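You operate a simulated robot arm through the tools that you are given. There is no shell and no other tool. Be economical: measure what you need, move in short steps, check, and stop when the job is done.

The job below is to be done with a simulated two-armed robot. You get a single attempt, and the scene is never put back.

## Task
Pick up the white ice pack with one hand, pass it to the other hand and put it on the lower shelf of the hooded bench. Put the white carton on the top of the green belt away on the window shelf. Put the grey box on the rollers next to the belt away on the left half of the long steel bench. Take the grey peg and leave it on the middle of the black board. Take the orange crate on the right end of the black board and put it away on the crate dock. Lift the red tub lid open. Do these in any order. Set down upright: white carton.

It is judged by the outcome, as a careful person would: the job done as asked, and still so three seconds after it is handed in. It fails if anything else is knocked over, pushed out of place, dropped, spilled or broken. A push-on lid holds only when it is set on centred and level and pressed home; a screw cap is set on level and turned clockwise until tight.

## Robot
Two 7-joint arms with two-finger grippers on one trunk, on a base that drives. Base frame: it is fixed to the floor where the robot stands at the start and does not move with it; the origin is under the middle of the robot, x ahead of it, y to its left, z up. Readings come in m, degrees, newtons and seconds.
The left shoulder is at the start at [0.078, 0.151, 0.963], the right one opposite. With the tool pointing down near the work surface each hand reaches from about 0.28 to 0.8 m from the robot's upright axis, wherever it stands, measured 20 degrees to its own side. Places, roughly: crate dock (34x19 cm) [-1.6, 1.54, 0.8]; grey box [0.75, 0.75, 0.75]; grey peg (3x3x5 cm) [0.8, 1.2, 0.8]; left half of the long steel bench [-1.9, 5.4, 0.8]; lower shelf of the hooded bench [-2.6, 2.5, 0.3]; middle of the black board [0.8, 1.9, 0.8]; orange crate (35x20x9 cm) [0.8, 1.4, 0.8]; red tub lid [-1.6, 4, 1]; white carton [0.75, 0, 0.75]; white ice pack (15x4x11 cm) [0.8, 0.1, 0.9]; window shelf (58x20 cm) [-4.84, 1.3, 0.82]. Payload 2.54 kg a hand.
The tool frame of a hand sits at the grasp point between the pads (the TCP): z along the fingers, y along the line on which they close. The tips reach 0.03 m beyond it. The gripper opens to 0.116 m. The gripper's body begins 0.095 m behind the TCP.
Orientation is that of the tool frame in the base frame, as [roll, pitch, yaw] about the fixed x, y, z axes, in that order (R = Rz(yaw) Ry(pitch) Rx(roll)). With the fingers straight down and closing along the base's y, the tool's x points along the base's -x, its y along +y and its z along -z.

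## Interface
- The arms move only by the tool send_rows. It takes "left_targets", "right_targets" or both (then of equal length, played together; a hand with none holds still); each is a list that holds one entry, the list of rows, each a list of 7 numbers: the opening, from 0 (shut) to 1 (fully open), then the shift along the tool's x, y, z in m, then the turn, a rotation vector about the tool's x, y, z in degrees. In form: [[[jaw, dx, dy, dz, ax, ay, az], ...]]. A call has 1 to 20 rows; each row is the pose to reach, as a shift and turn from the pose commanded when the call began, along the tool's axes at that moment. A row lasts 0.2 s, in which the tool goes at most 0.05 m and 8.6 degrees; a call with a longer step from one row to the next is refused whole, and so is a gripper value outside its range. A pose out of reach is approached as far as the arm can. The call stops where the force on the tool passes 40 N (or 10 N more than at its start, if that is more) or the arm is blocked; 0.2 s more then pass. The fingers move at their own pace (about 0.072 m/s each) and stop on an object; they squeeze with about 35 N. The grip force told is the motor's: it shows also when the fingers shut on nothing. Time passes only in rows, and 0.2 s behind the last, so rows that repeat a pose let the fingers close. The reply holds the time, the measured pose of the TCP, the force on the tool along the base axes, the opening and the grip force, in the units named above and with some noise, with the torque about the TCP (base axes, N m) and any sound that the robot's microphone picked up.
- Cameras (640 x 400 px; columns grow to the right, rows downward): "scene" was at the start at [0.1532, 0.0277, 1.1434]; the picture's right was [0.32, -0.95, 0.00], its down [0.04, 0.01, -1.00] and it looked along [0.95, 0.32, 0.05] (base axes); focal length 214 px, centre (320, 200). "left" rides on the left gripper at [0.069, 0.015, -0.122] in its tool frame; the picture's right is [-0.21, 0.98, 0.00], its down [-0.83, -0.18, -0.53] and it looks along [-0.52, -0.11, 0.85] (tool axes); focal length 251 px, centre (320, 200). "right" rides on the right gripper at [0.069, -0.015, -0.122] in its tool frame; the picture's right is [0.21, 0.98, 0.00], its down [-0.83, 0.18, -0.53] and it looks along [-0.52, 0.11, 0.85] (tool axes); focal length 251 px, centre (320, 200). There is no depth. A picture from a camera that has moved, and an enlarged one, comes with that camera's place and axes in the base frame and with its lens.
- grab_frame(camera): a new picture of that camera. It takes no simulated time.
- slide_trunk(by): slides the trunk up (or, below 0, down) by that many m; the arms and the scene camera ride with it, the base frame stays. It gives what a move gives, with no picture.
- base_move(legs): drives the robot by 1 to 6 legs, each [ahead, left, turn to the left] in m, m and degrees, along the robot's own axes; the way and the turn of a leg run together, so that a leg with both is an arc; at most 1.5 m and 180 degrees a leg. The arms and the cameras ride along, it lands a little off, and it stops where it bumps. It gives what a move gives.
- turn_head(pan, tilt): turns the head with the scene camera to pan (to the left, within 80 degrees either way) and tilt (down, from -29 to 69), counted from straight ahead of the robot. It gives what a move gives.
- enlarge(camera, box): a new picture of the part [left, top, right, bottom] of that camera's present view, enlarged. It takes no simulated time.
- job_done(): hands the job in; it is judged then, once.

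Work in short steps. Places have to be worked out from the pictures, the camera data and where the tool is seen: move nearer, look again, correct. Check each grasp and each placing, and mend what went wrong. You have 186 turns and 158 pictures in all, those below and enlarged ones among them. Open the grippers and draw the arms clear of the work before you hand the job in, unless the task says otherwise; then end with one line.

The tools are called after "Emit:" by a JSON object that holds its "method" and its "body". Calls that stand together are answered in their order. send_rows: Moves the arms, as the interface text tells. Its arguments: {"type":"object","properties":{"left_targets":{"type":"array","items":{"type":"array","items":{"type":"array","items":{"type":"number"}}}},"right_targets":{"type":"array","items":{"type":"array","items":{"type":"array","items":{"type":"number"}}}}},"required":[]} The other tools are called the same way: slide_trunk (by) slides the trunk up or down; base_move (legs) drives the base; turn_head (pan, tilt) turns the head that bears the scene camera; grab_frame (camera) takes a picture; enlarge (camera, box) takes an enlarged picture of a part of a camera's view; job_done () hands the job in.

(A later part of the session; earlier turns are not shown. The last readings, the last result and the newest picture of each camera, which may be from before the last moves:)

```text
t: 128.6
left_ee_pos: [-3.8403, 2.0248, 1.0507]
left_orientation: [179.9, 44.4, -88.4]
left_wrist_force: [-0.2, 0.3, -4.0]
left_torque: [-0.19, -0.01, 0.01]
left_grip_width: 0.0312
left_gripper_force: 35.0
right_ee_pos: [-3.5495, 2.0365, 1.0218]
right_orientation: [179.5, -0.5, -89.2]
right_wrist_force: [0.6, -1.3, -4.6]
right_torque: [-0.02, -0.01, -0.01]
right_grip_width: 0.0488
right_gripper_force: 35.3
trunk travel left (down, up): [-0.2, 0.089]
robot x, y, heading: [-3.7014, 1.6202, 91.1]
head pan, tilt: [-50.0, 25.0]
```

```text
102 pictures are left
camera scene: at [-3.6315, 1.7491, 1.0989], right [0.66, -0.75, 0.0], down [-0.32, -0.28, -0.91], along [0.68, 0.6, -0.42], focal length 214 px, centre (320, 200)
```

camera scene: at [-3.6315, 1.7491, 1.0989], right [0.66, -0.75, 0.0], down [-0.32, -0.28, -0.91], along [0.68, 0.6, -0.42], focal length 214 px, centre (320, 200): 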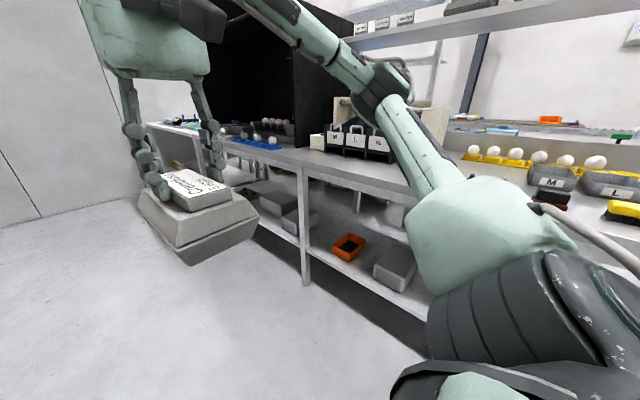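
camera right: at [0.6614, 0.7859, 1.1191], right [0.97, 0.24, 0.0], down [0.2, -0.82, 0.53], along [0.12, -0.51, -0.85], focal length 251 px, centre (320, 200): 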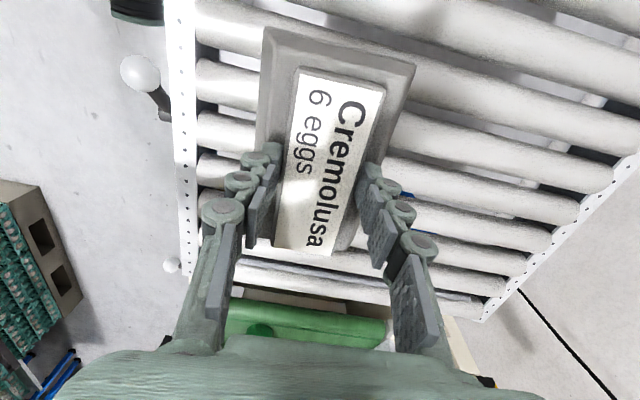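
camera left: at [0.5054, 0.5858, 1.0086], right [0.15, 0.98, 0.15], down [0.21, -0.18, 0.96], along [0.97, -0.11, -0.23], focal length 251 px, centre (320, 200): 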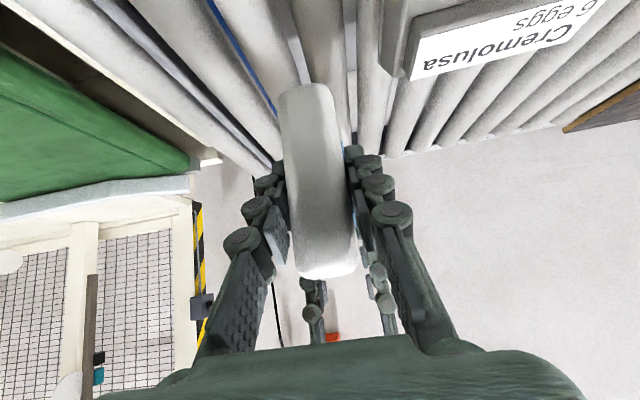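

The lower shelf has boxes on it but free gaps. I go on to y 2.4 and face the bench for a proper look.

Emit:
{"method": "base_move", "body": {"legs": [[0.75, 0, 0], [0, 0, -91]]}}

Emit:
{"method": "turn_head", "body": {"pan": 0, "tilt": 35}}

Emit:
{"method": "grab_frame", "body": {"camera": "scene"}}

Emit:
{"method": "grab_frame", "body": {"camera": "left"}}

```text
t: 136.4
left_ee_pos: [-3.3153, 2.5238, 1.0503]
left_orientation: [179.9, 44.3, -176.3]
left_wrist_force: [0.1, 0.0, -4.2]
left_torque: [-0.02, 0.25, -0.04]
left_grip_width: 0.0315
left_gripper_force: 34.4
right_ee_pos: [-3.2924, 2.2331, 1.0227]
right_orientation: [179.5, -0.6, -177.2]
right_wrist_force: [-0.9, -0.3, -4.0]
right_torque: [-0.01, 0.03, -0.02]
right_grip_width: 0.0488
right_gripper_force: 35.0
trunk travel left (down, up): [-0.2, 0.089]
robot x, y, heading: [-3.7134, 2.3683, 3.4]
head pan, tilt: [-50.0, 25.0]
```

```text
t: 137.6
left_ee_pos: [-3.3143, 2.5249, 1.048]
left_orientation: [179.9, 44.1, -176.1]
left_wrist_force: [0.1, 0.5, -3.5]
left_torque: [-0.03, 0.21, 0.0]
left_grip_width: 0.0312
left_gripper_force: 35.3
right_ee_pos: [-3.2925, 2.234, 1.0221]
right_orientation: [179.5, -0.6, -177.1]
right_wrist_force: [0.5, 0.7, -4.4]
right_torque: [-0.04, 0.04, 0.01]
right_grip_width: 0.0491
right_gripper_force: 35.3
trunk travel left (down, up): [-0.2, 0.089]
robot x, y, heading: [-3.7154, 2.3702, 3.3]
head pan, tilt: [0.0, 35.0]
```

```text
101 pictures are left
camera scene: at [-3.5565, 2.3594, 1.0863], right [-0.15, -0.99, 0.0], down [-0.54, 0.08, -0.84], along [0.83, -0.13, -0.54], focal length 214 px, centre (320, 200)
```

scene: 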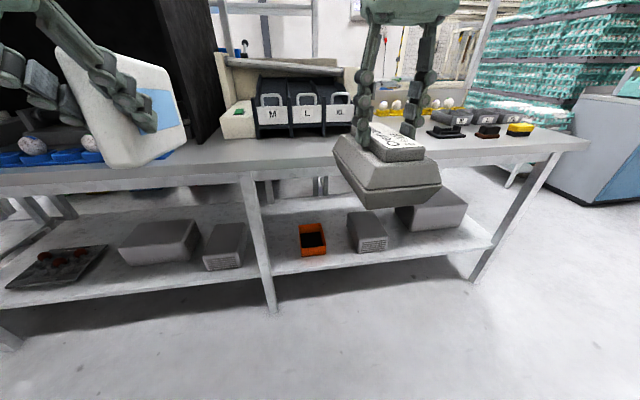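

```text
100 pictures are left
camera left: at [-3.4507, 2.5309, 1.0878], right [0.09, 0.98, 0.15], down [0.23, -0.17, 0.96], along [0.97, -0.05, -0.24], focal length 251 px, centre (320, 200)
```

left: 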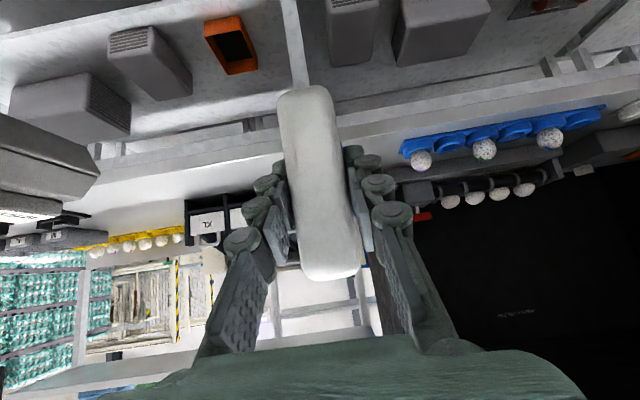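

The gap on the lower shelf between the orange bin (y ≥ 2.21) and the thin grey box (y ≤ 2.10) is about 11 cm, free of legs: target y 2.15. I raise the egg box and then place the base in front of that gap.

Emit:
{"method": "send_rows", "body": {"right_targets": [[[0, 0.012, -0.012, -0.035, 0, 0, 0], [0, 0.025, -0.025, -0.07, 0, 0, 0], [0, 0.037, -0.037, -0.1, 0, 0, 0], [0, 0.05, -0.05, -0.13, 0, 0, 0], [0, 0.05, -0.05, -0.13, 0, 0, 0]]]}}

Emit:
{"method": "base_move", "body": {"legs": [[0, 0, -3.3], [0, -0.33, 0], [0.25, 0, 0]]}}

Emit:
{"method": "grab_frame", "body": {"camera": "scene"}}

```text
t: 138.8
left_ee_pos: [-3.3149, 2.5244, 1.0488]
left_orientation: [-180.0, 44.2, -175.9]
left_wrist_force: [0.6, 0.2, -4.0]
left_torque: [0.02, 0.18, 0.0]
left_grip_width: 0.0315
left_gripper_force: 34.6
right_ee_pos: [-3.34, 2.1785, 1.1503]
right_orientation: [179.5, -0.7, -177.1]
right_wrist_force: [0.1, -0.2, -5.1]
right_torque: [-0.01, 0.06, 0.0]
right_grip_width: 0.0486
right_gripper_force: 35.1
trunk travel left (down, up): [-0.2, 0.089]
robot x, y, heading: [-3.713, 2.3681, 3.2]
head pan, tilt: [0.0, 35.0]
```

```text
t: 144.3
left_ee_pos: [-3.0658, 2.1842, 1.0488]
left_orientation: [-180.0, 44.1, -178.8]
left_wrist_force: [0.3, -0.2, -3.4]
left_torque: [0.01, 0.24, -0.02]
left_grip_width: 0.0315
left_gripper_force: 35.0
right_ee_pos: [-3.1082, 1.8401, 1.15]
right_orientation: [179.5, -0.7, -179.9]
right_wrist_force: [0.3, 0.1, -4.3]
right_torque: [0.02, 0.06, 0.01]
right_grip_width: 0.0489
right_gripper_force: 35.1
trunk travel left (down, up): [-0.2, 0.089]
robot x, y, heading: [-3.4711, 2.049, 0.3]
head pan, tilt: [0.0, 35.0]
```

```text
99 pictures are left
camera scene: at [-3.3155, 2.0309, 1.0853], right [-0.2, -0.98, 0.0], down [-0.54, 0.11, -0.83], along [0.82, -0.16, -0.55], focal length 214 px, centre (320, 200)
```

scene: 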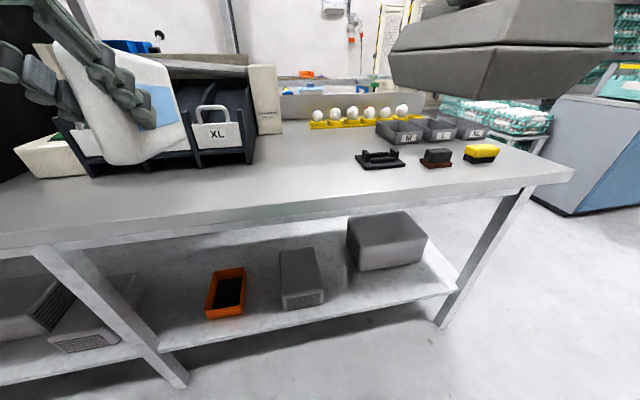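

In this view the gap is y 2.09–2.22 at shelf depth, with the front edge near x -2.92. I back up, lower the trunk and then lower the pack in front of the bench.

Emit:
{"method": "base_move", "body": {"legs": [[-0.25, 0, 0]]}}

Emit:
{"method": "slide_trunk", "body": {"by": -0.2}}

```text
t: 146.1
left_ee_pos: [-3.3178, 2.1816, 1.0502]
left_orientation: [-179.9, 44.2, -179.1]
left_wrist_force: [0.6, 0.9, -4.2]
left_torque: [0.0, 0.2, 0.0]
left_grip_width: 0.0311
left_gripper_force: 35.1
right_ee_pos: [-3.3621, 1.8364, 1.1501]
right_orientation: [179.5, -0.5, 179.6]
right_wrist_force: [-0.7, -0.2, -4.3]
right_torque: [0.01, 0.01, 0.02]
right_grip_width: 0.0489
right_gripper_force: 35.1
trunk travel left (down, up): [-0.2, 0.089]
robot x, y, heading: [-3.726, 2.0506, -0.2]
head pan, tilt: [0.0, 35.0]
```

```text
t: 148.3
left_ee_pos: [-3.317, 2.1824, 0.8487]
left_orientation: [-179.8, 44.0, -178.9]
left_wrist_force: [-0.4, -0.2, -3.3]
left_torque: [-0.02, 0.24, 0.01]
left_grip_width: 0.0311
left_gripper_force: 34.8
right_ee_pos: [-3.3616, 1.837, 0.9501]
right_orientation: [179.5, -0.5, 179.6]
right_wrist_force: [0.4, 0.4, -3.9]
right_torque: [-0.01, 0.03, -0.03]
right_grip_width: 0.0488
right_gripper_force: 35.1
trunk travel left (down, up): [0.0, 0.289]
robot x, y, heading: [-3.724, 2.0499, -0.1]
head pan, tilt: [0.0, 35.0]
```

Trunk is down. I lower the left hand with the pack toward (-3.22, 2.157, 0.42).

Emit:
{"method": "send_rows", "body": {"left_targets": [[[0, 0.0235, -0.0025, 0.037, 0, 0, 0], [0, 0.047, -0.005, 0.074, 0, 0, 0], [0, 0.07, -0.0075, 0.112, 0, 0, 0], [0, 0.094, -0.01, 0.149, 0, 0, 0], [0, 0.117, -0.0125, 0.186, 0, 0, 0], [0, 0.141, -0.015, 0.223, 0, 0, 0], [0, 0.164, -0.0175, 0.26, 0, 0, 0], [0, 0.188, -0.02, 0.298, 0, 0, 0], [0, 0.211, -0.0225, 0.335, 0, 0, 0], [0, 0.235, -0.025, 0.372, 0, 0, 0], [0, 0.235, -0.025, 0.372, 0, 0, 0]]]}}

Emit:
{"method": "turn_head", "body": {"pan": 10, "tilt": 45}}

Emit:
{"method": "grab_frame", "body": {"camera": "scene"}}

```text
t: 150.7
left_ee_pos: [-3.2239, 2.2003, 0.4639]
left_orientation: [-179.8, 44.0, -179.0]
left_wrist_force: [0.3, 0.0, -3.4]
left_torque: [0.0, 0.21, 0.0]
left_grip_width: 0.0314
left_gripper_force: 35.1
left hand out of reach, approached as far as the arm can: row 4, 5, 6, 8, 9, 10, 11
right_ee_pos: [-3.3618, 1.837, 0.9508]
right_orientation: [179.5, -0.5, 179.7]
right_wrist_force: [0.7, 0.3, -4.1]
right_torque: [0.02, 0.04, 0.01]
right_grip_width: 0.0486
right_gripper_force: 35.4
trunk travel left (down, up): [0.0, 0.289]
robot x, y, heading: [-3.7251, 2.0434, -0.1]
head pan, tilt: [0.0, 35.0]
```

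```text
t: 151.4
left_ee_pos: [-3.2246, 2.2015, 0.4649]
left_orientation: [-179.8, 44.0, -179.0]
left_wrist_force: [0.2, -0.3, -4.5]
left_torque: [0.0, 0.22, -0.02]
left_grip_width: 0.0312
left_gripper_force: 34.8
right_ee_pos: [-3.3616, 1.8358, 0.9503]
right_orientation: [179.5, -0.6, 179.8]
right_wrist_force: [-0.1, 0.0, -5.2]
right_torque: [0.01, 0.04, -0.01]
right_grip_width: 0.049
right_gripper_force: 34.7
trunk travel left (down, up): [0.0, 0.289]
robot x, y, heading: [-3.7224, 2.0503, -0.1]
head pan, tilt: [10.0, 45.0]
```

```text
98 pictures are left
camera scene: at [-3.5748, 2.0611, 0.8683], right [0.17, -0.98, 0.0], down [-0.7, -0.12, -0.71], along [0.7, 0.12, -0.71], focal length 214 px, centre (320, 200)
```

scene: 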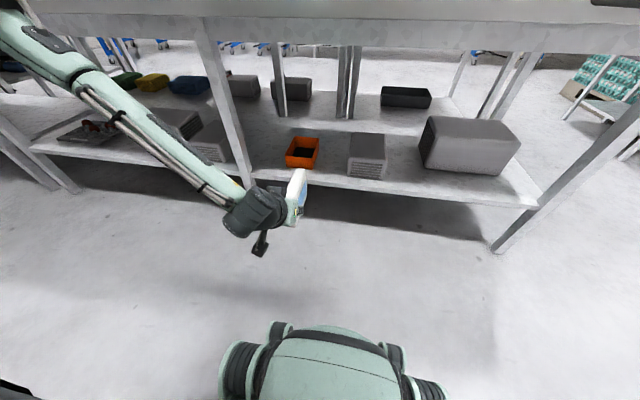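

The pack hangs in front of the lower shelf. I extend forward and lower a bit more to test the reach.

Emit:
{"method": "send_rows", "body": {"left_targets": [[[0, -0.006, 0, 0.03, 0, 0, 0], [0, -0.012, 0, 0.06, 0, 0, 0], [0, -0.018, 0, 0.09, 0, 0, 0], [0, -0.025, 0, 0.117, 0, 0, 0], [0, -0.025, 0, 0.117, 0, 0, 0]]]}}

Emit:
{"method": "enlarge", "body": {"camera": "scene", "box": [180, 90, 440, 250]}}

```text
t: 152.6
left_ee_pos: [-3.1385, 2.235, 0.4411]
left_orientation: [-179.8, 44.0, -179.0]
left_wrist_force: [-0.5, 0.3, -2.6]
left_torque: [0.01, 0.22, 0.02]
left_grip_width: 0.0314
left_gripper_force: 34.4
left hand out of reach, approached as far as the arm can: row 1, 2, 3, 4, 5
right_ee_pos: [-3.3614, 1.8375, 0.9497]
right_orientation: [179.5, -0.5, 179.7]
right_wrist_force: [-1.1, 0.2, -4.1]
right_torque: [0.04, 0.0, -0.01]
right_grip_width: 0.0486
right_gripper_force: 35.9
trunk travel left (down, up): [0.0, 0.289]
robot x, y, heading: [-3.725, 2.0464, 0.2]
head pan, tilt: [10.0, 45.0]
```

```text
2.46 times, centred on (310, 170) of scene
camera zoom: at [-3.5748, 2.0612, 0.8682], right [0.17, -0.98, 0.0], down [-0.7, -0.12, -0.71], along [0.7, 0.12, -0.71], focal length 528 px, centre (345, 274)
```

zoom: 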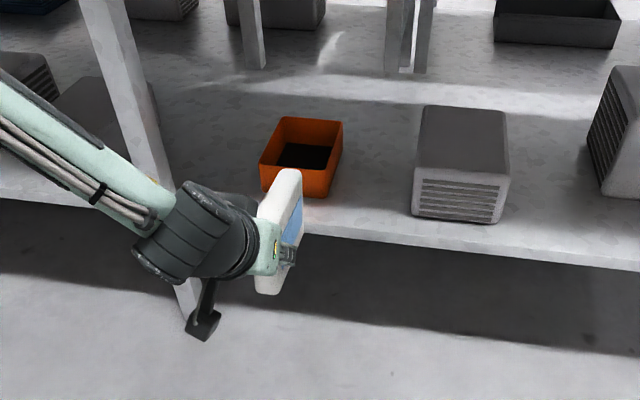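

Reach prefers the hand farther to the left of the robot, so I try lower with a larger offset to the left. I can move the base right to compensate.

Emit:
{"method": "send_rows", "body": {"left_targets": [[[0, 0.014, 0.03, 0.014, 0, 0, 0], [0, 0.028, 0.06, 0.028, 0, 0, 0], [0, 0.042, 0.08, 0.042, 0, 0, 0], [0, 0.042, 0.08, 0.042, 0, 0, 0]]]}}

```text
t: 153.6
left_ee_pos: [-3.1419, 2.3154, 0.3885]
left_orientation: [-179.8, 44.0, -179.0]
left_wrist_force: [0.2, 0.2, -3.7]
left_torque: [0.0, 0.21, -0.03]
left_grip_width: 0.0313
left_gripper_force: 35.3
left hand out of reach, approached as far as the arm can: row 3, 4
right_ee_pos: [-3.3613, 1.8368, 0.9496]
right_orientation: [179.5, -0.5, 179.6]
right_wrist_force: [-0.9, -0.5, -4.2]
right_torque: [0.02, 0.03, 0.01]
right_grip_width: 0.0485
right_gripper_force: 35.1
trunk travel left (down, up): [0.0, 0.289]
robot x, y, heading: [-3.7258, 2.0495, -0.1]
head pan, tilt: [10.0, 45.0]
```

The reach is good here, with the pack bottom about 0.35 against the shelf at 0.294. I shift the base right 0.167 to line up with the gap and check.

Emit:
{"method": "base_move", "body": {"legs": [[0, -0.167, 0]]}}

Emit:
{"method": "enlarge", "body": {"camera": "scene", "box": [140, 90, 400, 250]}}

Emit:
{"method": "grab_frame", "body": {"camera": "left"}}

```text
t: 155.9
left_ee_pos: [-3.1425, 2.1474, 0.388]
left_orientation: [-179.8, 43.9, -179.0]
left_wrist_force: [0.2, 0.9, -3.7]
left_torque: [0.0, 0.24, -0.04]
left_grip_width: 0.0312
left_gripper_force: 35.2
right_ee_pos: [-3.3618, 1.6681, 0.9513]
right_orientation: [179.4, -0.6, 179.6]
right_wrist_force: [-0.4, 0.3, -4.4]
right_torque: [0.03, 0.03, 0.03]
right_grip_width: 0.0487
right_gripper_force: 34.7
trunk travel left (down, up): [0.0, 0.289]
robot x, y, heading: [-3.7222, 1.8802, 0.0]
head pan, tilt: [10.0, 45.0]
```

```text
2.46 times, centred on (270, 170) of scene
camera zoom: at [-3.5747, 1.8918, 0.8682], right [0.17, -0.98, 0.0], down [-0.7, -0.12, -0.71], along [0.7, 0.12, -0.71], focal length 528 px, centre (443, 274)
```

zoom: 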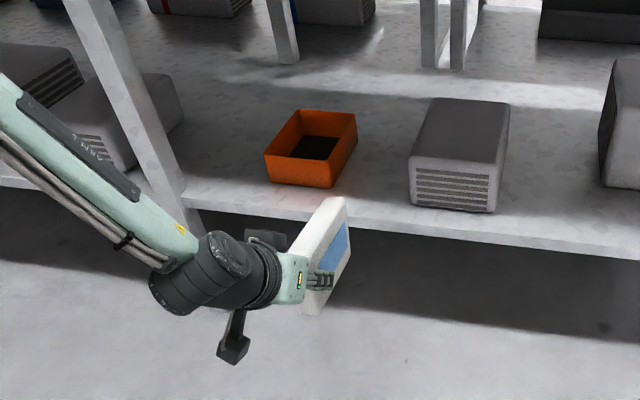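

```text
95 pictures are left
camera left: at [-3.2771, 2.1604, 0.4279], right [0.14, 0.98, 0.15], down [0.23, -0.18, 0.96], along [0.96, -0.1, -0.25], focal length 251 px, centre (320, 200)
```

left: 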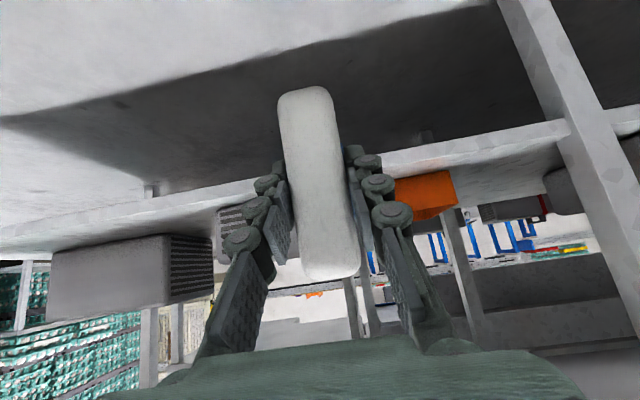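

Numbers agree: gap centre y 2.15, pack at 2.147, bottom 5 cm above the shelf. I drive ahead 0.29 to carry it in.

Emit:
{"method": "base_move", "body": {"legs": [[0.2, 0, 0]]}}

Emit:
{"method": "base_move", "body": {"legs": [[0.092, 0, 0]]}}

Emit:
{"method": "grab_frame", "body": {"camera": "scene"}}

Emit:
{"method": "grab_frame", "body": {"camera": "left"}}

```text
t: 157.5
left_ee_pos: [-2.9407, 2.1479, 0.3889]
left_orientation: [-179.8, 43.9, -178.9]
left_wrist_force: [0.3, -0.3, -4.4]
left_torque: [0.01, 0.23, -0.05]
left_grip_width: 0.0315
left_gripper_force: 35.0
right_ee_pos: [-3.1589, 1.6689, 0.9485]
right_orientation: [179.5, -0.6, 179.7]
right_wrist_force: [0.3, 1.4, -4.4]
right_torque: [0.04, 0.0, -0.05]
right_grip_width: 0.0488
right_gripper_force: 35.1
trunk travel left (down, up): [0.0, 0.289]
robot x, y, heading: [-3.5187, 1.8782, 0.2]
head pan, tilt: [10.0, 45.0]
```

```text
t: 158.6
left_ee_pos: [-2.8529, 2.1502, 0.3879]
left_orientation: [-179.7, 43.8, -178.9]
left_wrist_force: [0.3, 0.4, -3.6]
left_torque: [-0.01, 0.24, -0.01]
left_grip_width: 0.0312
left_gripper_force: 35.4
right_ee_pos: [-3.0684, 1.6692, 0.9502]
right_orientation: [179.4, -0.6, 179.9]
right_wrist_force: [-0.5, -0.5, -4.5]
right_torque: [0.01, 0.02, 0.0]
right_grip_width: 0.049
right_gripper_force: 35.3
trunk travel left (down, up): [0.0, 0.289]
robot x, y, heading: [-3.4343, 1.8814, 0.0]
head pan, tilt: [10.0, 45.0]
```

```text
94 pictures are left
camera scene: at [-3.283, 1.8929, 0.8682], right [0.18, -0.98, 0.0], down [-0.7, -0.13, -0.71], along [0.7, 0.13, -0.71], focal length 214 px, centre (320, 200)
```

scene: 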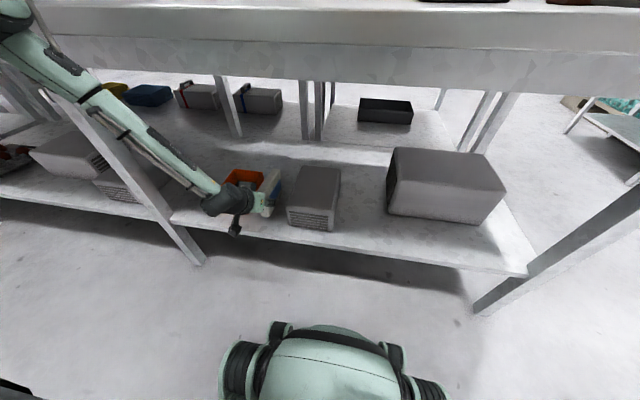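

```text
93 pictures are left
camera left: at [-2.9864, 2.1623, 0.4278], right [0.14, 0.98, 0.15], down [0.23, -0.18, 0.96], along [0.96, -0.1, -0.25], focal length 251 px, centre (320, 200)
```

left: 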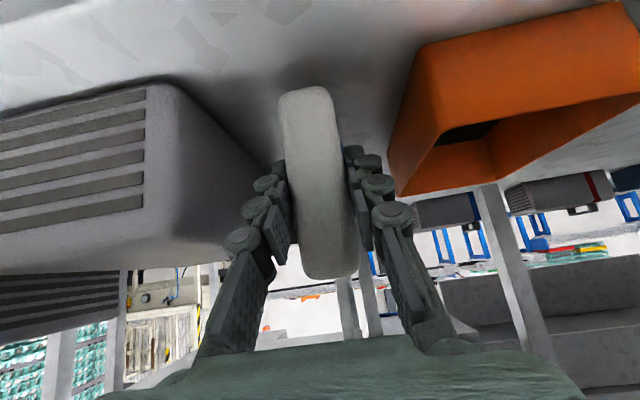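

The pack is well inside the gap. I lower in small steps.

Emit:
{"method": "send_rows", "body": {"left_targets": [[[0, 0.01, 0.01, 0.01, 0, 0, 0], [0, 0.02, 0.02, 0.02, 0, 0, 0], [0, 0.02, 0.02, 0.02, 0, 0, 0]]]}}

```text
t: 159.4
left_ee_pos: [-2.8552, 2.175, 0.3795]
left_orientation: [-180.0, 44.3, -178.9]
left_wrist_force: [1.9, -2.6, 7.2]
left_torque: [-0.01, -1.24, -0.31]
left_grip_width: 0.0314
left_gripper_force: 34.9
left hand out of reach, approached as far as the arm can: row 1, 2, 3
right_ee_pos: [-3.0694, 1.6689, 0.9509]
right_orientation: [179.5, -0.5, 179.8]
right_wrist_force: [-0.4, 0.6, -5.2]
right_torque: [-0.02, 0.06, 0.0]
right_grip_width: 0.0487
right_gripper_force: 34.9
trunk travel left (down, up): [0.0, 0.289]
robot x, y, heading: [-3.4328, 1.8808, -0.0]
head pan, tilt: [10.0, 45.0]
```

There is early contact ahead of the hand, with an upward force and a nose-up torque. I look closely before going on.

Emit:
{"method": "enlarge", "body": {"camera": "scene", "box": [190, 140, 350, 240]}}

Emit:
{"method": "grab_frame", "body": {"camera": "left"}}

```text
4.00 times, centred on (270, 190) of scene
camera zoom: at [-3.2836, 1.8926, 0.8685], right [0.18, -0.98, 0.0], down [-0.7, -0.12, -0.71], along [0.7, 0.13, -0.71], focal length 858 px, centre (520, 240)
```

zoom: 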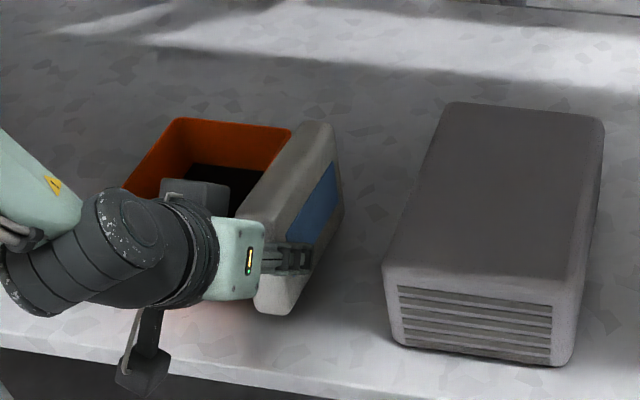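

```text
91 pictures are left
camera left: at [-2.9897, 2.1884, 0.4179], right [0.14, 0.98, 0.15], down [0.22, -0.18, 0.96], along [0.97, -0.1, -0.24], focal length 251 px, centre (320, 200)
```

left: 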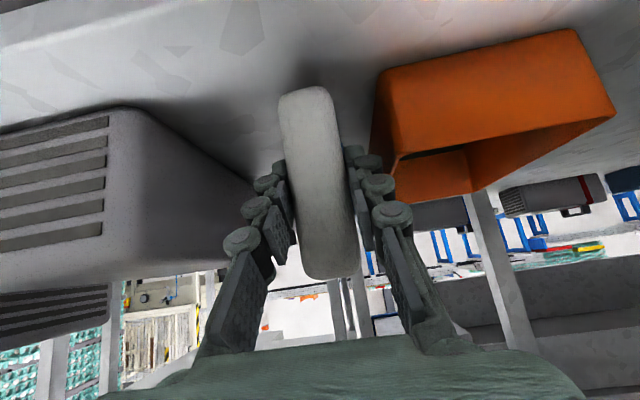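

Triangulation puts the pack's near bottom about 2.5 cm above the shelf while the far end touches, so the pack droops slightly. I pitch the hand nose-up 6° and see whether the contact goes away.

Emit:
{"method": "send_rows", "body": {"left_targets": [[[0, 0, 0, 0, 0, -3, 0], [0, 0, 0, 0, 0, -6, 0], [0, 0, 0, 0, 0, -6, 0]]]}}

Emit:
{"method": "enlarge", "body": {"camera": "scene", "box": [220, 150, 300, 230]}}

```text
t: 160.2
left_ee_pos: [-2.8583, 2.1798, 0.3907]
left_orientation: [-179.7, 49.8, -178.9]
left_wrist_force: [-0.3, -0.1, -3.9]
left_torque: [0.02, 0.2, 0.03]
left_grip_width: 0.0313
left_gripper_force: 34.5
left hand out of reach, approached as far as the arm can: row 1, 2, 3
right_ee_pos: [-3.0702, 1.6707, 0.9517]
right_orientation: [179.5, -0.6, 179.8]
right_wrist_force: [1.0, 0.1, -4.0]
right_torque: [0.0, 0.0, 0.04]
right_grip_width: 0.0485
right_gripper_force: 34.8
trunk travel left (down, up): [0.0, 0.289]
robot x, y, heading: [-3.4332, 1.8807, 0.4]
head pan, tilt: [10.0, 45.0]
```

```text
5.00 times, centred on (260, 190) of scene
camera zoom: at [-3.283, 1.8929, 0.8682], right [0.18, -0.98, 0.0], down [-0.7, -0.13, -0.71], along [0.7, 0.13, -0.71], focal length 1072 px, centre (620, 250)
```

zoom: 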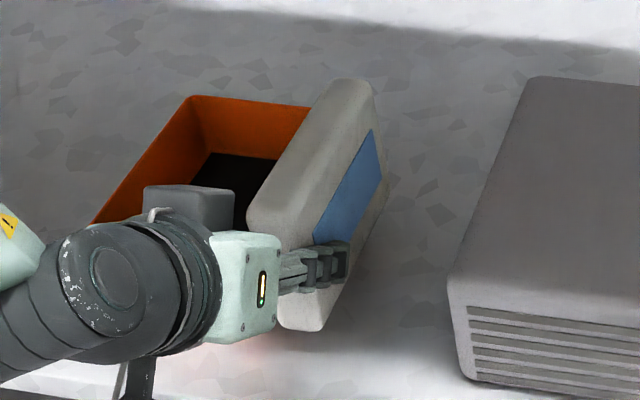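

It is free now, but the arm's reach holds it at z 0.39. I shift the base right 5 cm, then lower with the arm moving left to compensate.

Emit:
{"method": "base_move", "body": {"legs": [[0, -0.05, 0]]}}

Emit:
{"method": "send_rows", "body": {"left_targets": [[[0, 0.005, 0.015, 0.007, 0, 0, 0], [0, 0.01, 0.03, 0.014, 0, 0, 0], [0, 0.015, 0.04, 0.02, 0, 0, 0], [0, 0.02, 0.045, 0.026, 0, 0, 0], [0, 0.02, 0.045, 0.026, 0, 0, 0]]]}}

```text
t: 161.4
left_ee_pos: [-2.8574, 2.1288, 0.3906]
left_orientation: [-179.8, 49.8, -178.8]
left_wrist_force: [0.3, -0.7, -3.6]
left_torque: [-0.02, 0.16, 0.02]
left_grip_width: 0.0312
left_gripper_force: 34.9
right_ee_pos: [-3.0681, 1.6184, 0.9502]
right_orientation: [179.5, -0.6, 179.9]
right_wrist_force: [-0.8, -0.7, -4.0]
right_torque: [-0.05, 0.05, -0.01]
right_grip_width: 0.0488
right_gripper_force: 34.9
trunk travel left (down, up): [0.0, 0.289]
robot x, y, heading: [-3.4326, 1.8215, 0.2]
head pan, tilt: [10.0, 45.0]
```

```text
t: 162.6
left_ee_pos: [-2.8554, 2.1754, 0.3777]
left_orientation: [-179.7, 49.8, -178.8]
left_wrist_force: [0.5, -0.1, -3.2]
left_torque: [-0.02, 0.22, -0.05]
left_grip_width: 0.0312
left_gripper_force: 34.8
left hand out of reach, approached as far as the arm can: row 2, 3, 4, 5
right_ee_pos: [-3.0682, 1.6183, 0.9495]
right_orientation: [179.5, -0.6, 179.8]
right_wrist_force: [-0.5, -0.2, -3.9]
right_torque: [-0.01, 0.0, 0.02]
right_grip_width: 0.0486
right_gripper_force: 35.1
trunk travel left (down, up): [0.0, 0.289]
robot x, y, heading: [-3.4326, 1.8264, -0.0]
head pan, tilt: [10.0, 45.0]
```

Still free of contact at 0.378. Farther from the body the arm reaches lower, so I back the base slightly and to the right and extend.

Emit:
{"method": "base_move", "body": {"legs": [[-0.06, -0.05, 0]]}}

Emit:
{"method": "send_rows", "body": {"left_targets": [[[0, -0.005, 0.01, 0.013, 0, 0, 0], [0, -0.01, 0.02, 0.026, 0, 0, 0], [0, -0.015, 0.03, 0.04, 0, 0, 0], [0, -0.012, 0.035, 0.048, 0, 0, 0], [0, -0.008, 0.035, 0.054, 0, 0, 0], [0, -0.008, 0.035, 0.054, 0, 0, 0]]]}}

```text
t: 163.8
left_ee_pos: [-2.9143, 2.1273, 0.3786]
left_orientation: [-179.7, 49.8, -178.8]
left_wrist_force: [-0.1, 0.0, -4.0]
left_torque: [-0.01, 0.25, 0.0]
left_grip_width: 0.0312
left_gripper_force: 35.4
right_ee_pos: [-3.1279, 1.568, 0.9498]
right_orientation: [179.4, -0.7, 179.8]
right_wrist_force: [0.5, -0.3, -3.9]
right_torque: [0.02, 0.02, -0.02]
right_grip_width: 0.0485
right_gripper_force: 35.0
trunk travel left (down, up): [0.0, 0.289]
robot x, y, heading: [-3.4927, 1.7795, 0.2]
head pan, tilt: [10.0, 45.0]
```

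```text
t: 165.2
left_ee_pos: [-2.8778, 2.1625, 0.3799]
left_orientation: [-179.8, 49.8, -178.8]
left_wrist_force: [-0.6, 0.2, -2.6]
left_torque: [0.03, 0.24, 0.0]
left_grip_width: 0.0315
left_gripper_force: 34.4
left hand out of reach, approached as far as the arm can: row 1, 2, 3, 4, 5, 6
right_ee_pos: [-3.1275, 1.5685, 0.9491]
right_orientation: [179.6, -0.7, 179.9]
right_wrist_force: [-0.6, 0.6, -4.4]
right_torque: [-0.01, 0.04, 0.01]
right_grip_width: 0.0489
right_gripper_force: 35.7
trunk travel left (down, up): [0.0, 0.289]
robot x, y, heading: [-3.4932, 1.7748, 0.2]
head pan, tilt: [10.0, 45.0]
```

Extending and lowering did not gain height here. Going deeper into the gap is free too, so I test forward and down.

Emit:
{"method": "send_rows", "body": {"left_targets": [[[0, -0.01, -0.003, 0.025, 0, 0, 0], [0, -0.02, -0.005, 0.05, 0, 0, 0], [0, -0.03, -0.008, 0.075, 0, 0, 0], [0, -0.041, -0.01, 0.096, 0, 0, 0], [0, -0.041, -0.01, 0.096, 0, 0, 0]]]}}

Emit:
{"method": "grab_frame", "body": {"camera": "scene"}}

```text
t: 166.4
left_ee_pos: [-2.812, 2.1589, 0.4046]
left_orientation: [-179.7, 49.8, -178.7]
left_wrist_force: [-0.2, -0.1, -3.7]
left_torque: [-0.04, 0.21, -0.01]
left_grip_width: 0.0314
left_gripper_force: 35.0
left hand out of reach, approached as far as the arm can: row 1, 2, 3, 4, 5
right_ee_pos: [-3.1289, 1.5686, 0.9498]
right_orientation: [179.5, -0.7, 179.9]
right_wrist_force: [-0.6, -0.6, -3.8]
right_torque: [0.01, 0.04, 0.01]
right_grip_width: 0.0489
right_gripper_force: 34.7
trunk travel left (down, up): [0.0, 0.289]
robot x, y, heading: [-3.495, 1.7772, 0.5]
head pan, tilt: [10.0, 45.0]
```

```text
89 pictures are left
camera scene: at [-3.3422, 1.792, 0.8682], right [0.18, -0.98, 0.0], down [-0.7, -0.13, -0.71], along [0.7, 0.13, -0.71], focal length 214 px, centre (320, 200)
```

scene: 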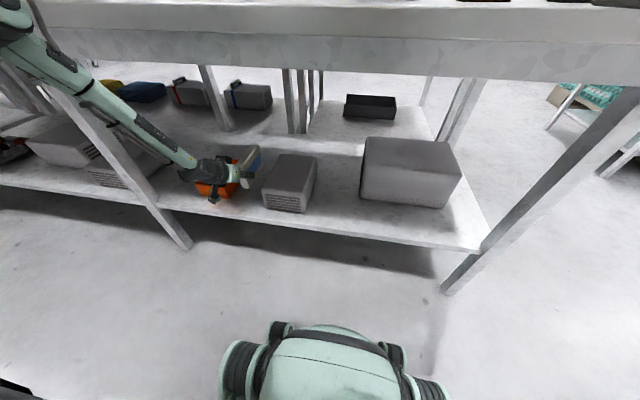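

The forearm comes in diagonally from the left, so I yaw the hand 20° to the right to ease the wrist, since the pack still fits the gap at that angle. I also come back a little and lower.

Emit:
{"method": "send_rows", "body": {"left_targets": [[[0, 0.02, 0.005, -0.01, 5, 0, 4.3], [0, 0.035, 0.01, -0.019, 10, 0, 8.6], [0, 0.045, 0.012, -0.019, 15.3, 0, 12.9], [0, 0.055, 0.012, -0.015, 15.3, 0, 12.9], [0, 0.06, 0.012, -0.01, 15.3, 0, 12.9], [0, 0.06, 0.012, -0.01, 15.3, 0, 12.9]]]}}

Emit:
{"method": "enlarge", "body": {"camera": "scene", "box": [160, 110, 340, 240]}}

```text
t: 167.8
left_ee_pos: [-2.8729, 2.1662, 0.39]
left_orientation: [-179.9, 49.7, 161.2]
left_wrist_force: [0.0, -0.8, -3.7]
left_torque: [0.07, 0.18, -0.01]
left_grip_width: 0.0313
left_gripper_force: 34.6
left hand out of reach, approached as far as the arm can: row 3, 4, 5, 6
right_ee_pos: [-3.1279, 1.5683, 0.9507]
right_orientation: [179.5, -0.7, 179.8]
right_wrist_force: [0.4, 0.2, -4.4]
right_torque: [-0.02, 0.01, -0.01]
right_grip_width: 0.0491
right_gripper_force: 35.2
trunk travel left (down, up): [0.0, 0.289]
robot x, y, heading: [-3.4932, 1.7776, 0.1]
head pan, tilt: [10.0, 45.0]
```

```text
3.08 times, centred on (250, 175) of scene
camera zoom: at [-3.3422, 1.792, 0.8682], right [0.18, -0.98, 0.0], down [-0.7, -0.13, -0.71], along [0.7, 0.13, -0.71], focal length 660 px, centre (535, 277)
```

zoom: 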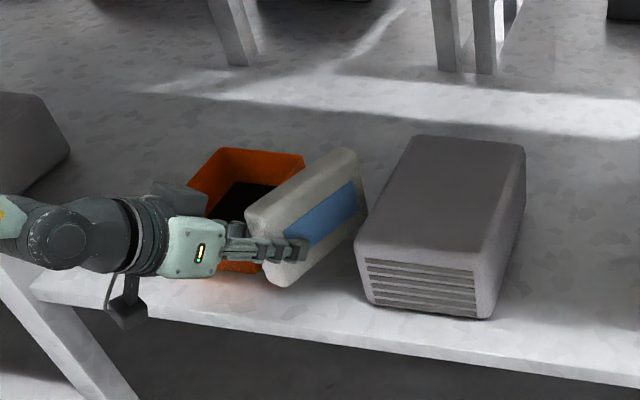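

That did not help, so I undo the yaw. Then I steepen the hand so the wrist stays high, letting the pack's far edge rest on the shelf and level itself as I lower.

Emit:
{"method": "send_rows", "body": {"left_targets": [[[0, 0, 0, 0, -5, 0, -4.2], [0, 0, 0, 0, -9.5, 0, -8], [0, 0, 0, 0, -13.8, 0, -11.6], [0, 0, 0, 0, -13.8, 0, -11.6]]]}}

Emit:
{"method": "send_rows", "body": {"left_targets": [[[0, 0.003, 0, 0.003, 0, 4, 0], [0, 0.006, 0, 0.006, 0, 8, 0], [0, 0.01, 0, 0.01, 0, 12, 0], [0, 0.013, 0, 0.013, 0, 15, 0], [0, 0.013, 0, 0.013, 0, 15, 0]]]}}

Emit:
{"method": "enlarge", "body": {"camera": "scene", "box": [160, 110, 340, 240]}}

```text
t: 168.8
left_ee_pos: [-2.873, 2.1681, 0.3894]
left_orientation: [-179.9, 49.8, 179.3]
left_wrist_force: [-0.5, -0.2, -3.5]
left_torque: [0.0, 0.26, -0.02]
left_grip_width: 0.0312
left_gripper_force: 35.7
right_ee_pos: [-3.1289, 1.5682, 0.9493]
right_orientation: [179.4, -0.7, 179.8]
right_wrist_force: [0.0, -0.1, -4.8]
right_torque: [0.0, 0.0, 0.01]
right_grip_width: 0.0486
right_gripper_force: 35.3
trunk travel left (down, up): [0.0, 0.289]
robot x, y, heading: [-3.4922, 1.7811, 0.2]
head pan, tilt: [10.0, 45.0]
```

```text
t: 170.0
left_ee_pos: [-2.8696, 2.1681, 0.3724]
left_orientation: [-179.9, 35.1, 179.1]
left_wrist_force: [-1.2, -0.4, 6.9]
left_torque: [-0.01, -1.16, 0.07]
left_grip_width: 0.0312
left_gripper_force: 35.2
right_ee_pos: [-3.1282, 1.568, 0.9512]
right_orientation: [179.5, -0.6, 179.8]
right_wrist_force: [-0.3, 0.8, -4.0]
right_torque: [0.03, 0.01, 0.02]
right_grip_width: 0.0487
right_gripper_force: 34.9
trunk travel left (down, up): [0.0, 0.289]
robot x, y, heading: [-3.4922, 1.7763, 0.1]
head pan, tilt: [10.0, 45.0]
```

```text
3.08 times, centred on (250, 175) of scene
camera zoom: at [-3.343, 1.7916, 0.8685], right [0.18, -0.98, 0.0], down [-0.7, -0.13, -0.71], along [0.7, 0.13, -0.71], focal length 660 px, centre (535, 277)
```

zoom: 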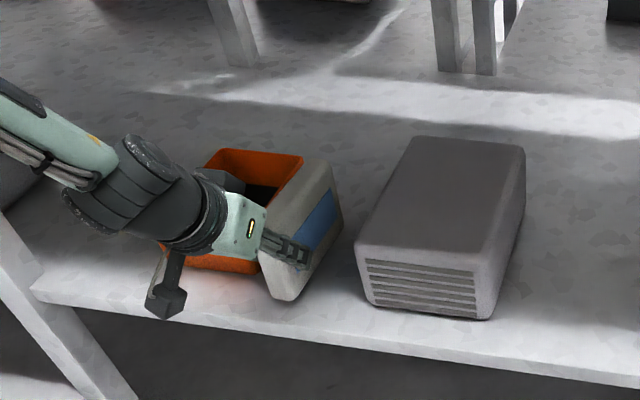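

The arm follows now and the pack is rotating in the grip as its far edge presses. I continue straight down.

Emit:
{"method": "send_rows", "body": {"left_targets": [[[0, 0.0035, 0, 0.005, 0, 0, 0], [0, 0.007, 0, 0.01, 0, 0, 0], [0, 0.0105, 0, 0.015, 0, 0, 0], [0, 0.0143, 0, 0.0205, 0, 0, 0], [0, 0.0143, 0, 0.0205, 0, 0, 0]]]}}

Emit:
{"method": "enlarge", "body": {"camera": "scene", "box": [160, 110, 340, 240]}}

```text
t: 171.2
left_ee_pos: [-2.8691, 2.1699, 0.3629]
left_orientation: [-179.9, 35.9, 178.9]
left_wrist_force: [8.8, -7.9, 32.5]
left_torque: [-0.27, -0.52, -0.17]
left_grip_width: 0.0316
left_gripper_force: 35.1
left hand out of reach, approached as far as the arm can: row 3, 4, 5
right_ee_pos: [-3.1303, 1.5674, 0.9509]
right_orientation: [179.4, -0.4, 179.8]
right_wrist_force: [0.2, 0.4, -4.0]
right_torque: [-0.02, 0.0, 0.0]
right_grip_width: 0.0485
right_gripper_force: 35.4
trunk travel left (down, up): [0.0, 0.289]
robot x, y, heading: [-3.4914, 1.776, 0.2]
head pan, tilt: [10.0, 45.0]
```

```text
3.08 times, centred on (250, 175) of scene
camera zoom: at [-3.3441, 1.7905, 0.8689], right [0.18, -0.98, 0.0], down [-0.69, -0.12, -0.71], along [0.7, 0.13, -0.7], focal length 660 px, centre (535, 277)
```

zoom: 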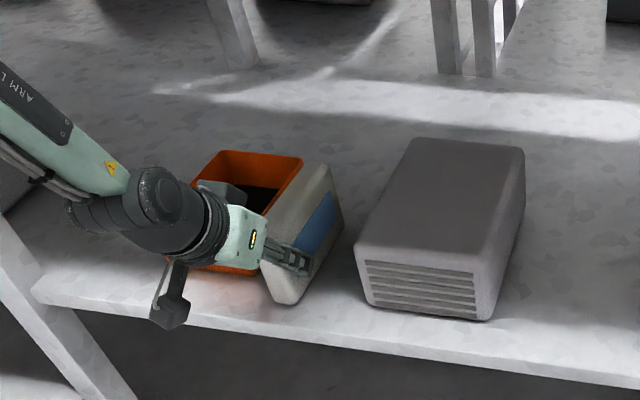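

The force rose and the torque fell, so the pack now stands flat. I relieve the pressure, open partly and check.

Emit:
{"method": "send_rows", "body": {"left_targets": [[[0, -0.002, 0, -0.004, 0, 0, 0], [0.3, -0.002, 0, -0.004, 0, 0, 0], [0.5, -0.002, 0, -0.004, 0, 0, 0], [0.5, -0.002, 0, -0.004, 0, 0, 0]]]}}

Emit:
{"method": "grab_frame", "body": {"camera": "left"}}

Emit:
{"method": "enlarge", "body": {"camera": "scene", "box": [160, 110, 340, 240]}}

```text
t: 172.2
left_ee_pos: [-2.8762, 2.1722, 0.3585]
left_orientation: [-179.9, 34.7, 179.2]
left_wrist_force: [-0.2, -0.8, -0.4]
left_torque: [0.0, 0.0, -0.01]
left_grip_width: 0.0581
left_gripper_force: 0.0
right_ee_pos: [-3.1289, 1.5688, 0.9498]
right_orientation: [179.5, -0.6, 179.9]
right_wrist_force: [-0.7, -1.2, -4.3]
right_torque: [0.03, 0.02, 0.02]
right_grip_width: 0.0485
right_gripper_force: 35.4
trunk travel left (down, up): [0.0, 0.289]
robot x, y, heading: [-3.4944, 1.7789, 0.2]
head pan, tilt: [10.0, 45.0]
```

```text
85 pictures are left
camera left: at [-3.0015, 2.1898, 0.4191], right [0.19, 0.97, 0.12], down [0.37, -0.19, 0.91], along [0.91, -0.13, -0.4], focal length 251 px, centre (320, 200)
```

left: 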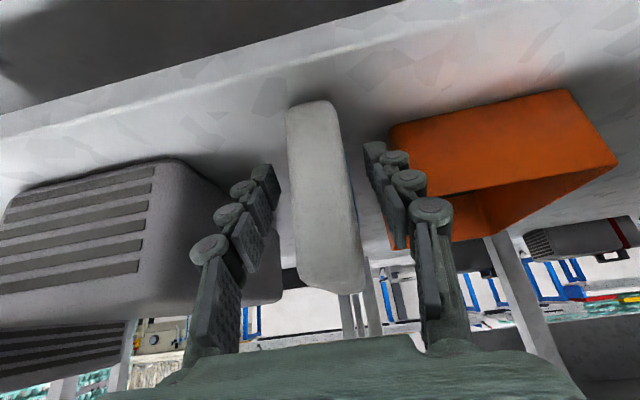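

```text
3.08 times, centred on (250, 175) of scene
camera zoom: at [-3.3424, 1.7919, 0.8682], right [0.18, -0.98, 0.0], down [-0.7, -0.13, -0.71], along [0.7, 0.13, -0.71], focal length 660 px, centre (535, 277)
```

zoom: 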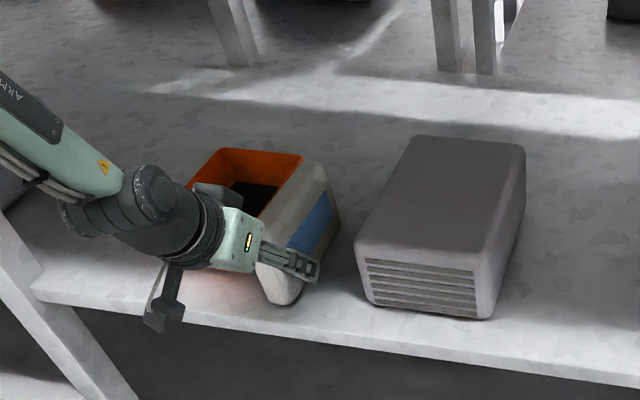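

The pack stands on its own. I back the base straight out so the fingers slide off it.

Emit:
{"method": "base_move", "body": {"legs": [[-0.3, 0, 0]]}}

Emit:
{"method": "enlarge", "body": {"camera": "scene", "box": [160, 50, 340, 180]}}

```text
t: 174.2
left_ee_pos: [-3.1745, 2.1704, 0.36]
left_orientation: [-179.9, 34.8, 179.2]
left_wrist_force: [-0.2, -0.1, -0.3]
left_torque: [-0.02, -0.02, -0.01]
left_grip_width: 0.0581
left_gripper_force: 0.1
right_ee_pos: [-3.4262, 1.5674, 0.9502]
right_orientation: [179.4, -0.7, 179.9]
right_wrist_force: [-0.3, 0.9, -3.7]
right_torque: [0.0, 0.02, 0.0]
right_grip_width: 0.0487
right_gripper_force: 35.6
trunk travel left (down, up): [0.0, 0.289]
robot x, y, heading: [-3.7919, 1.7723, 0.0]
head pan, tilt: [10.0, 45.0]
```

```text
3.08 times, centred on (250, 115) of scene
camera zoom: at [-3.6415, 1.7906, 0.8683], right [0.18, -0.98, 0.0], down [-0.7, -0.13, -0.71], along [0.7, 0.13, -0.71], focal length 660 px, centre (535, 462)
```

zoom: 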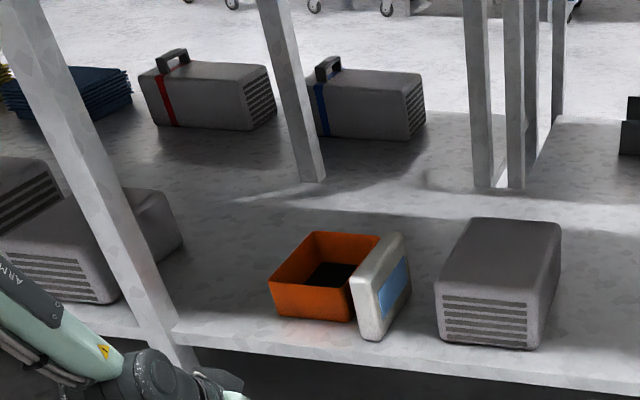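

The ice pack stands on the lower shelf. I raise the trunk, tuck the left hand and look north along the aisle for the long steel bench.

Emit:
{"method": "slide_trunk", "body": {"by": 0.2}}

Emit:
{"method": "send_rows", "body": {"left_targets": [[[0.5, -0.008, -0.009, -0.043, 0, 3, 0], [0.5, -0.016, -0.018, -0.086, 0, 6, 0], [0.5, -0.024, -0.027, -0.13, 0, 9, 0], [0.5, -0.032, -0.036, -0.173, 0, 12, 0], [0.5, -0.04, -0.045, -0.216, 0, 15, 0], [0.5, -0.048, -0.055, -0.26, 0, 19, 0], [0.5, -0.056, -0.064, -0.303, 0, 23, 0], [0.5, -0.065, -0.073, -0.346, 0, 27, 0], [0.5, -0.073, -0.082, -0.39, 0, 31, 0], [0.5, -0.081, -0.091, -0.433, 0, 35, 0], [0.5, -0.089, -0.1, -0.475, 0, 35, 0]]]}}

Emit:
{"method": "base_move", "body": {"legs": [[0, 0, 85]]}}

Emit:
{"method": "turn_head", "body": {"pan": -10, "tilt": 8}}

Emit:
{"method": "grab_frame", "body": {"camera": "scene"}}

```text
t: 176.4
left_ee_pos: [-3.1742, 2.1717, 0.5588]
left_orientation: [-179.9, 34.8, 179.2]
left_wrist_force: [0.2, 0.1, -0.7]
left_torque: [-0.01, -0.03, -0.03]
left_grip_width: 0.0579
left_gripper_force: 0.0
right_ee_pos: [-3.4264, 1.567, 1.1511]
right_orientation: [179.5, -0.6, 179.9]
right_wrist_force: [0.6, 0.3, -4.4]
right_torque: [-0.03, 0.04, 0.02]
right_grip_width: 0.0486
right_gripper_force: 34.9
trunk travel left (down, up): [-0.2, 0.089]
robot x, y, heading: [-3.7915, 1.7763, 0.2]
head pan, tilt: [10.0, 45.0]
```

```text
t: 178.8
left_ee_pos: [-3.3783, 2.0741, 1.0028]
left_orientation: [-179.9, -0.3, 179.1]
left_wrist_force: [0.5, -0.2, -0.6]
left_torque: [-0.03, -0.02, 0.0]
left_grip_width: 0.058
left_gripper_force: 0.2
right_ee_pos: [-3.4277, 1.5681, 1.1494]
right_orientation: [179.4, -0.7, 179.9]
right_wrist_force: [-0.2, -0.9, -4.5]
right_torque: [0.0, 0.05, -0.02]
right_grip_width: 0.0488
right_gripper_force: 35.3
trunk travel left (down, up): [-0.2, 0.089]
robot x, y, heading: [-3.7917, 1.7753, 0.1]
head pan, tilt: [10.0, 45.0]
```

```text
t: 182.8
left_ee_pos: [-4.0401, 2.2217, 1.0015]
left_orientation: [-180.0, -0.3, -97.4]
left_wrist_force: [0.3, -1.0, 0.0]
left_torque: [-0.02, 0.0, 0.01]
left_grip_width: 0.0579
left_gripper_force: 0.1
right_ee_pos: [-3.5431, 2.1148, 1.1497]
right_orientation: [179.6, -0.6, -96.5]
right_wrist_force: [0.3, 0.2, -4.4]
right_torque: [-0.01, -0.04, -0.01]
right_grip_width: 0.0488
right_gripper_force: 34.8
trunk travel left (down, up): [-0.2, 0.089]
robot x, y, heading: [-3.7894, 1.7766, 83.9]
head pan, tilt: [10.0, 45.0]
```

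```text
t: 183.9
left_ee_pos: [-4.0411, 2.2214, 1.0015]
left_orientation: [-179.9, -0.2, -97.2]
left_wrist_force: [0.0, -1.3, 0.3]
left_torque: [-0.04, -0.03, 0.0]
left_grip_width: 0.058
left_gripper_force: 0.1
right_ee_pos: [-3.542, 2.1136, 1.1486]
right_orientation: [179.5, -0.7, -96.5]
right_wrist_force: [-0.5, -0.4, -4.8]
right_torque: [-0.04, 0.01, 0.0]
right_grip_width: 0.0487
right_gripper_force: 34.9
trunk travel left (down, up): [-0.2, 0.089]
robot x, y, heading: [-3.7916, 1.7755, 83.8]
head pan, tilt: [-10.0, 8.0]
```

```text
82 pictures are left
camera scene: at [-3.7566, 1.9326, 1.1264], right [0.96, -0.28, 0.0], down [-0.04, -0.13, -0.99], along [0.27, 0.95, -0.14], focal length 214 px, centre (320, 200)
```

scene: 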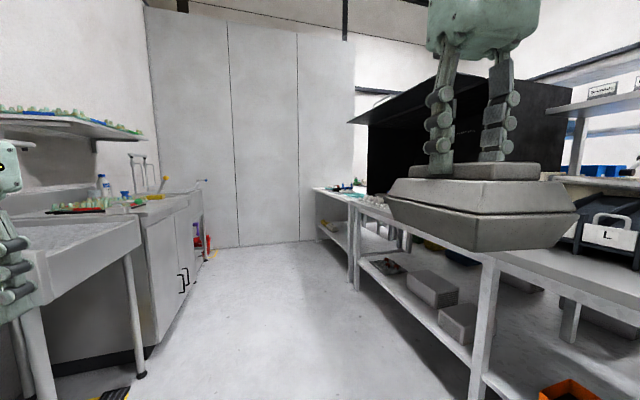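

The aisle is closed by a partition to the north, so the long bench must be reached from the east corridor. I go back out the way I came.

Emit:
{"method": "base_move", "body": {"legs": [[-1.18, 0, 0], [0, 0, -84], [1.4, 0, 0], [0.5, 0.12, 0], [1.4, 0, 0]]}}

Emit:
{"method": "turn_head", "body": {"pan": 70, "tilt": 8}}

Emit:
{"method": "grab_frame", "body": {"camera": "scene"}}

```text
t: 209.3
left_ee_pos: [-0.1792, 0.8581, 1.0019]
left_orientation: [-179.9, -0.2, 175.0]
left_wrist_force: [-0.2, -0.3, -0.3]
left_torque: [-0.01, 0.01, 0.04]
left_grip_width: 0.058
left_gripper_force: 0.0
right_ee_pos: [-0.2636, 0.3565, 1.1499]
right_orientation: [179.5, -0.8, 176.0]
right_wrist_force: [-0.2, 0.2, -4.5]
right_torque: [0.03, 0.05, 0.01]
right_grip_width: 0.0488
right_gripper_force: 35.0
trunk travel left (down, up): [-0.2, 0.089]
robot x, y, heading: [-0.611, 0.5937, -3.7]
head pan, tilt: [-10.0, 8.0]
```

```text
t: 210.8
left_ee_pos: [-0.1788, 0.857, 1.0015]
left_orientation: [-179.9, -0.2, 175.2]
left_wrist_force: [-0.4, 0.3, -0.6]
left_torque: [0.02, 0.02, -0.02]
left_grip_width: 0.058
left_gripper_force: 0.1
right_ee_pos: [-0.2643, 0.3558, 1.1499]
right_orientation: [179.5, -0.7, 175.9]
right_wrist_force: [-0.8, 0.1, -4.9]
right_torque: [0.02, -0.02, 0.01]
right_grip_width: 0.0488
right_gripper_force: 34.8
trunk travel left (down, up): [-0.2, 0.089]
robot x, y, heading: [-0.6117, 0.5901, -3.8]
head pan, tilt: [70.0, 8.0]
```

```text
81 pictures are left
camera scene: at [-0.5062, 0.669, 1.1265], right [0.92, -0.4, 0.0], down [-0.06, -0.13, -0.99], along [0.4, 0.91, -0.14], focal length 214 px, centre (320, 200)
```

scene: 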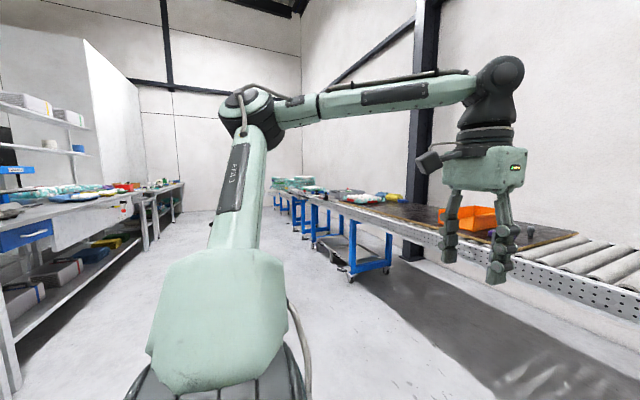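

Back in the east corridor. I turn north and drive up it.

Emit:
{"method": "base_move", "body": {"legs": [[0, 0, 93.8], [1.5, 0, 0], [1.2, 0, 0]]}}

Emit:
{"method": "turn_head", "body": {"pan": 35, "tilt": 12}}

Emit:
{"method": "grab_frame", "body": {"camera": "scene"}}

```text
t: 227.9
left_ee_pos: [-0.886, 3.6989, 1.0017]
left_orientation: [-180.0, -0.2, -91.6]
left_wrist_force: [0.5, 0.8, 0.2]
left_torque: [-0.02, 0.02, 0.01]
left_grip_width: 0.0581
left_gripper_force: 0.2
right_ee_pos: [-0.3796, 3.642, 1.1499]
right_orientation: [179.5, -0.7, -90.9]
right_wrist_force: [-0.9, 1.2, -3.9]
right_torque: [-0.05, 0.0, -0.01]
right_grip_width: 0.0488
right_gripper_force: 34.8
trunk travel left (down, up): [-0.2, 0.089]
robot x, y, heading: [-0.5944, 3.2846, 89.4]
head pan, tilt: [70.0, 8.0]
```

```text
t: 228.9
left_ee_pos: [-0.8862, 3.6982, 1.0023]
left_orientation: [-179.9, -0.1, -91.6]
left_wrist_force: [0.3, -0.2, -0.4]
left_torque: [-0.02, 0.01, 0.02]
left_grip_width: 0.0578
left_gripper_force: 0.0
right_ee_pos: [-0.3785, 3.6429, 1.1509]
right_orientation: [179.5, -0.7, -90.9]
right_wrist_force: [-0.1, 0.0, -5.1]
right_torque: [-0.04, 0.0, -0.02]
right_grip_width: 0.0488
right_gripper_force: 34.7
trunk travel left (down, up): [-0.2, 0.089]
robot x, y, heading: [-0.5906, 3.2799, 89.7]
head pan, tilt: [35.0, 12.0]
```

```text
80 pictures are left
camera scene: at [-0.6442, 3.4251, 1.12], right [0.82, 0.57, 0.0], down [0.12, -0.17, -0.98], along [-0.56, 0.81, -0.21], focal length 214 px, centre (320, 200)
```

scene: 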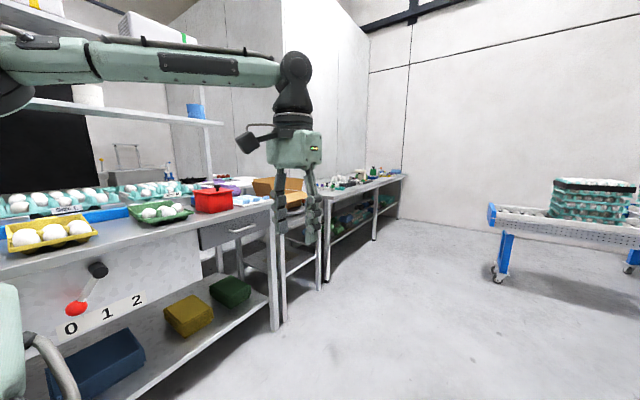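

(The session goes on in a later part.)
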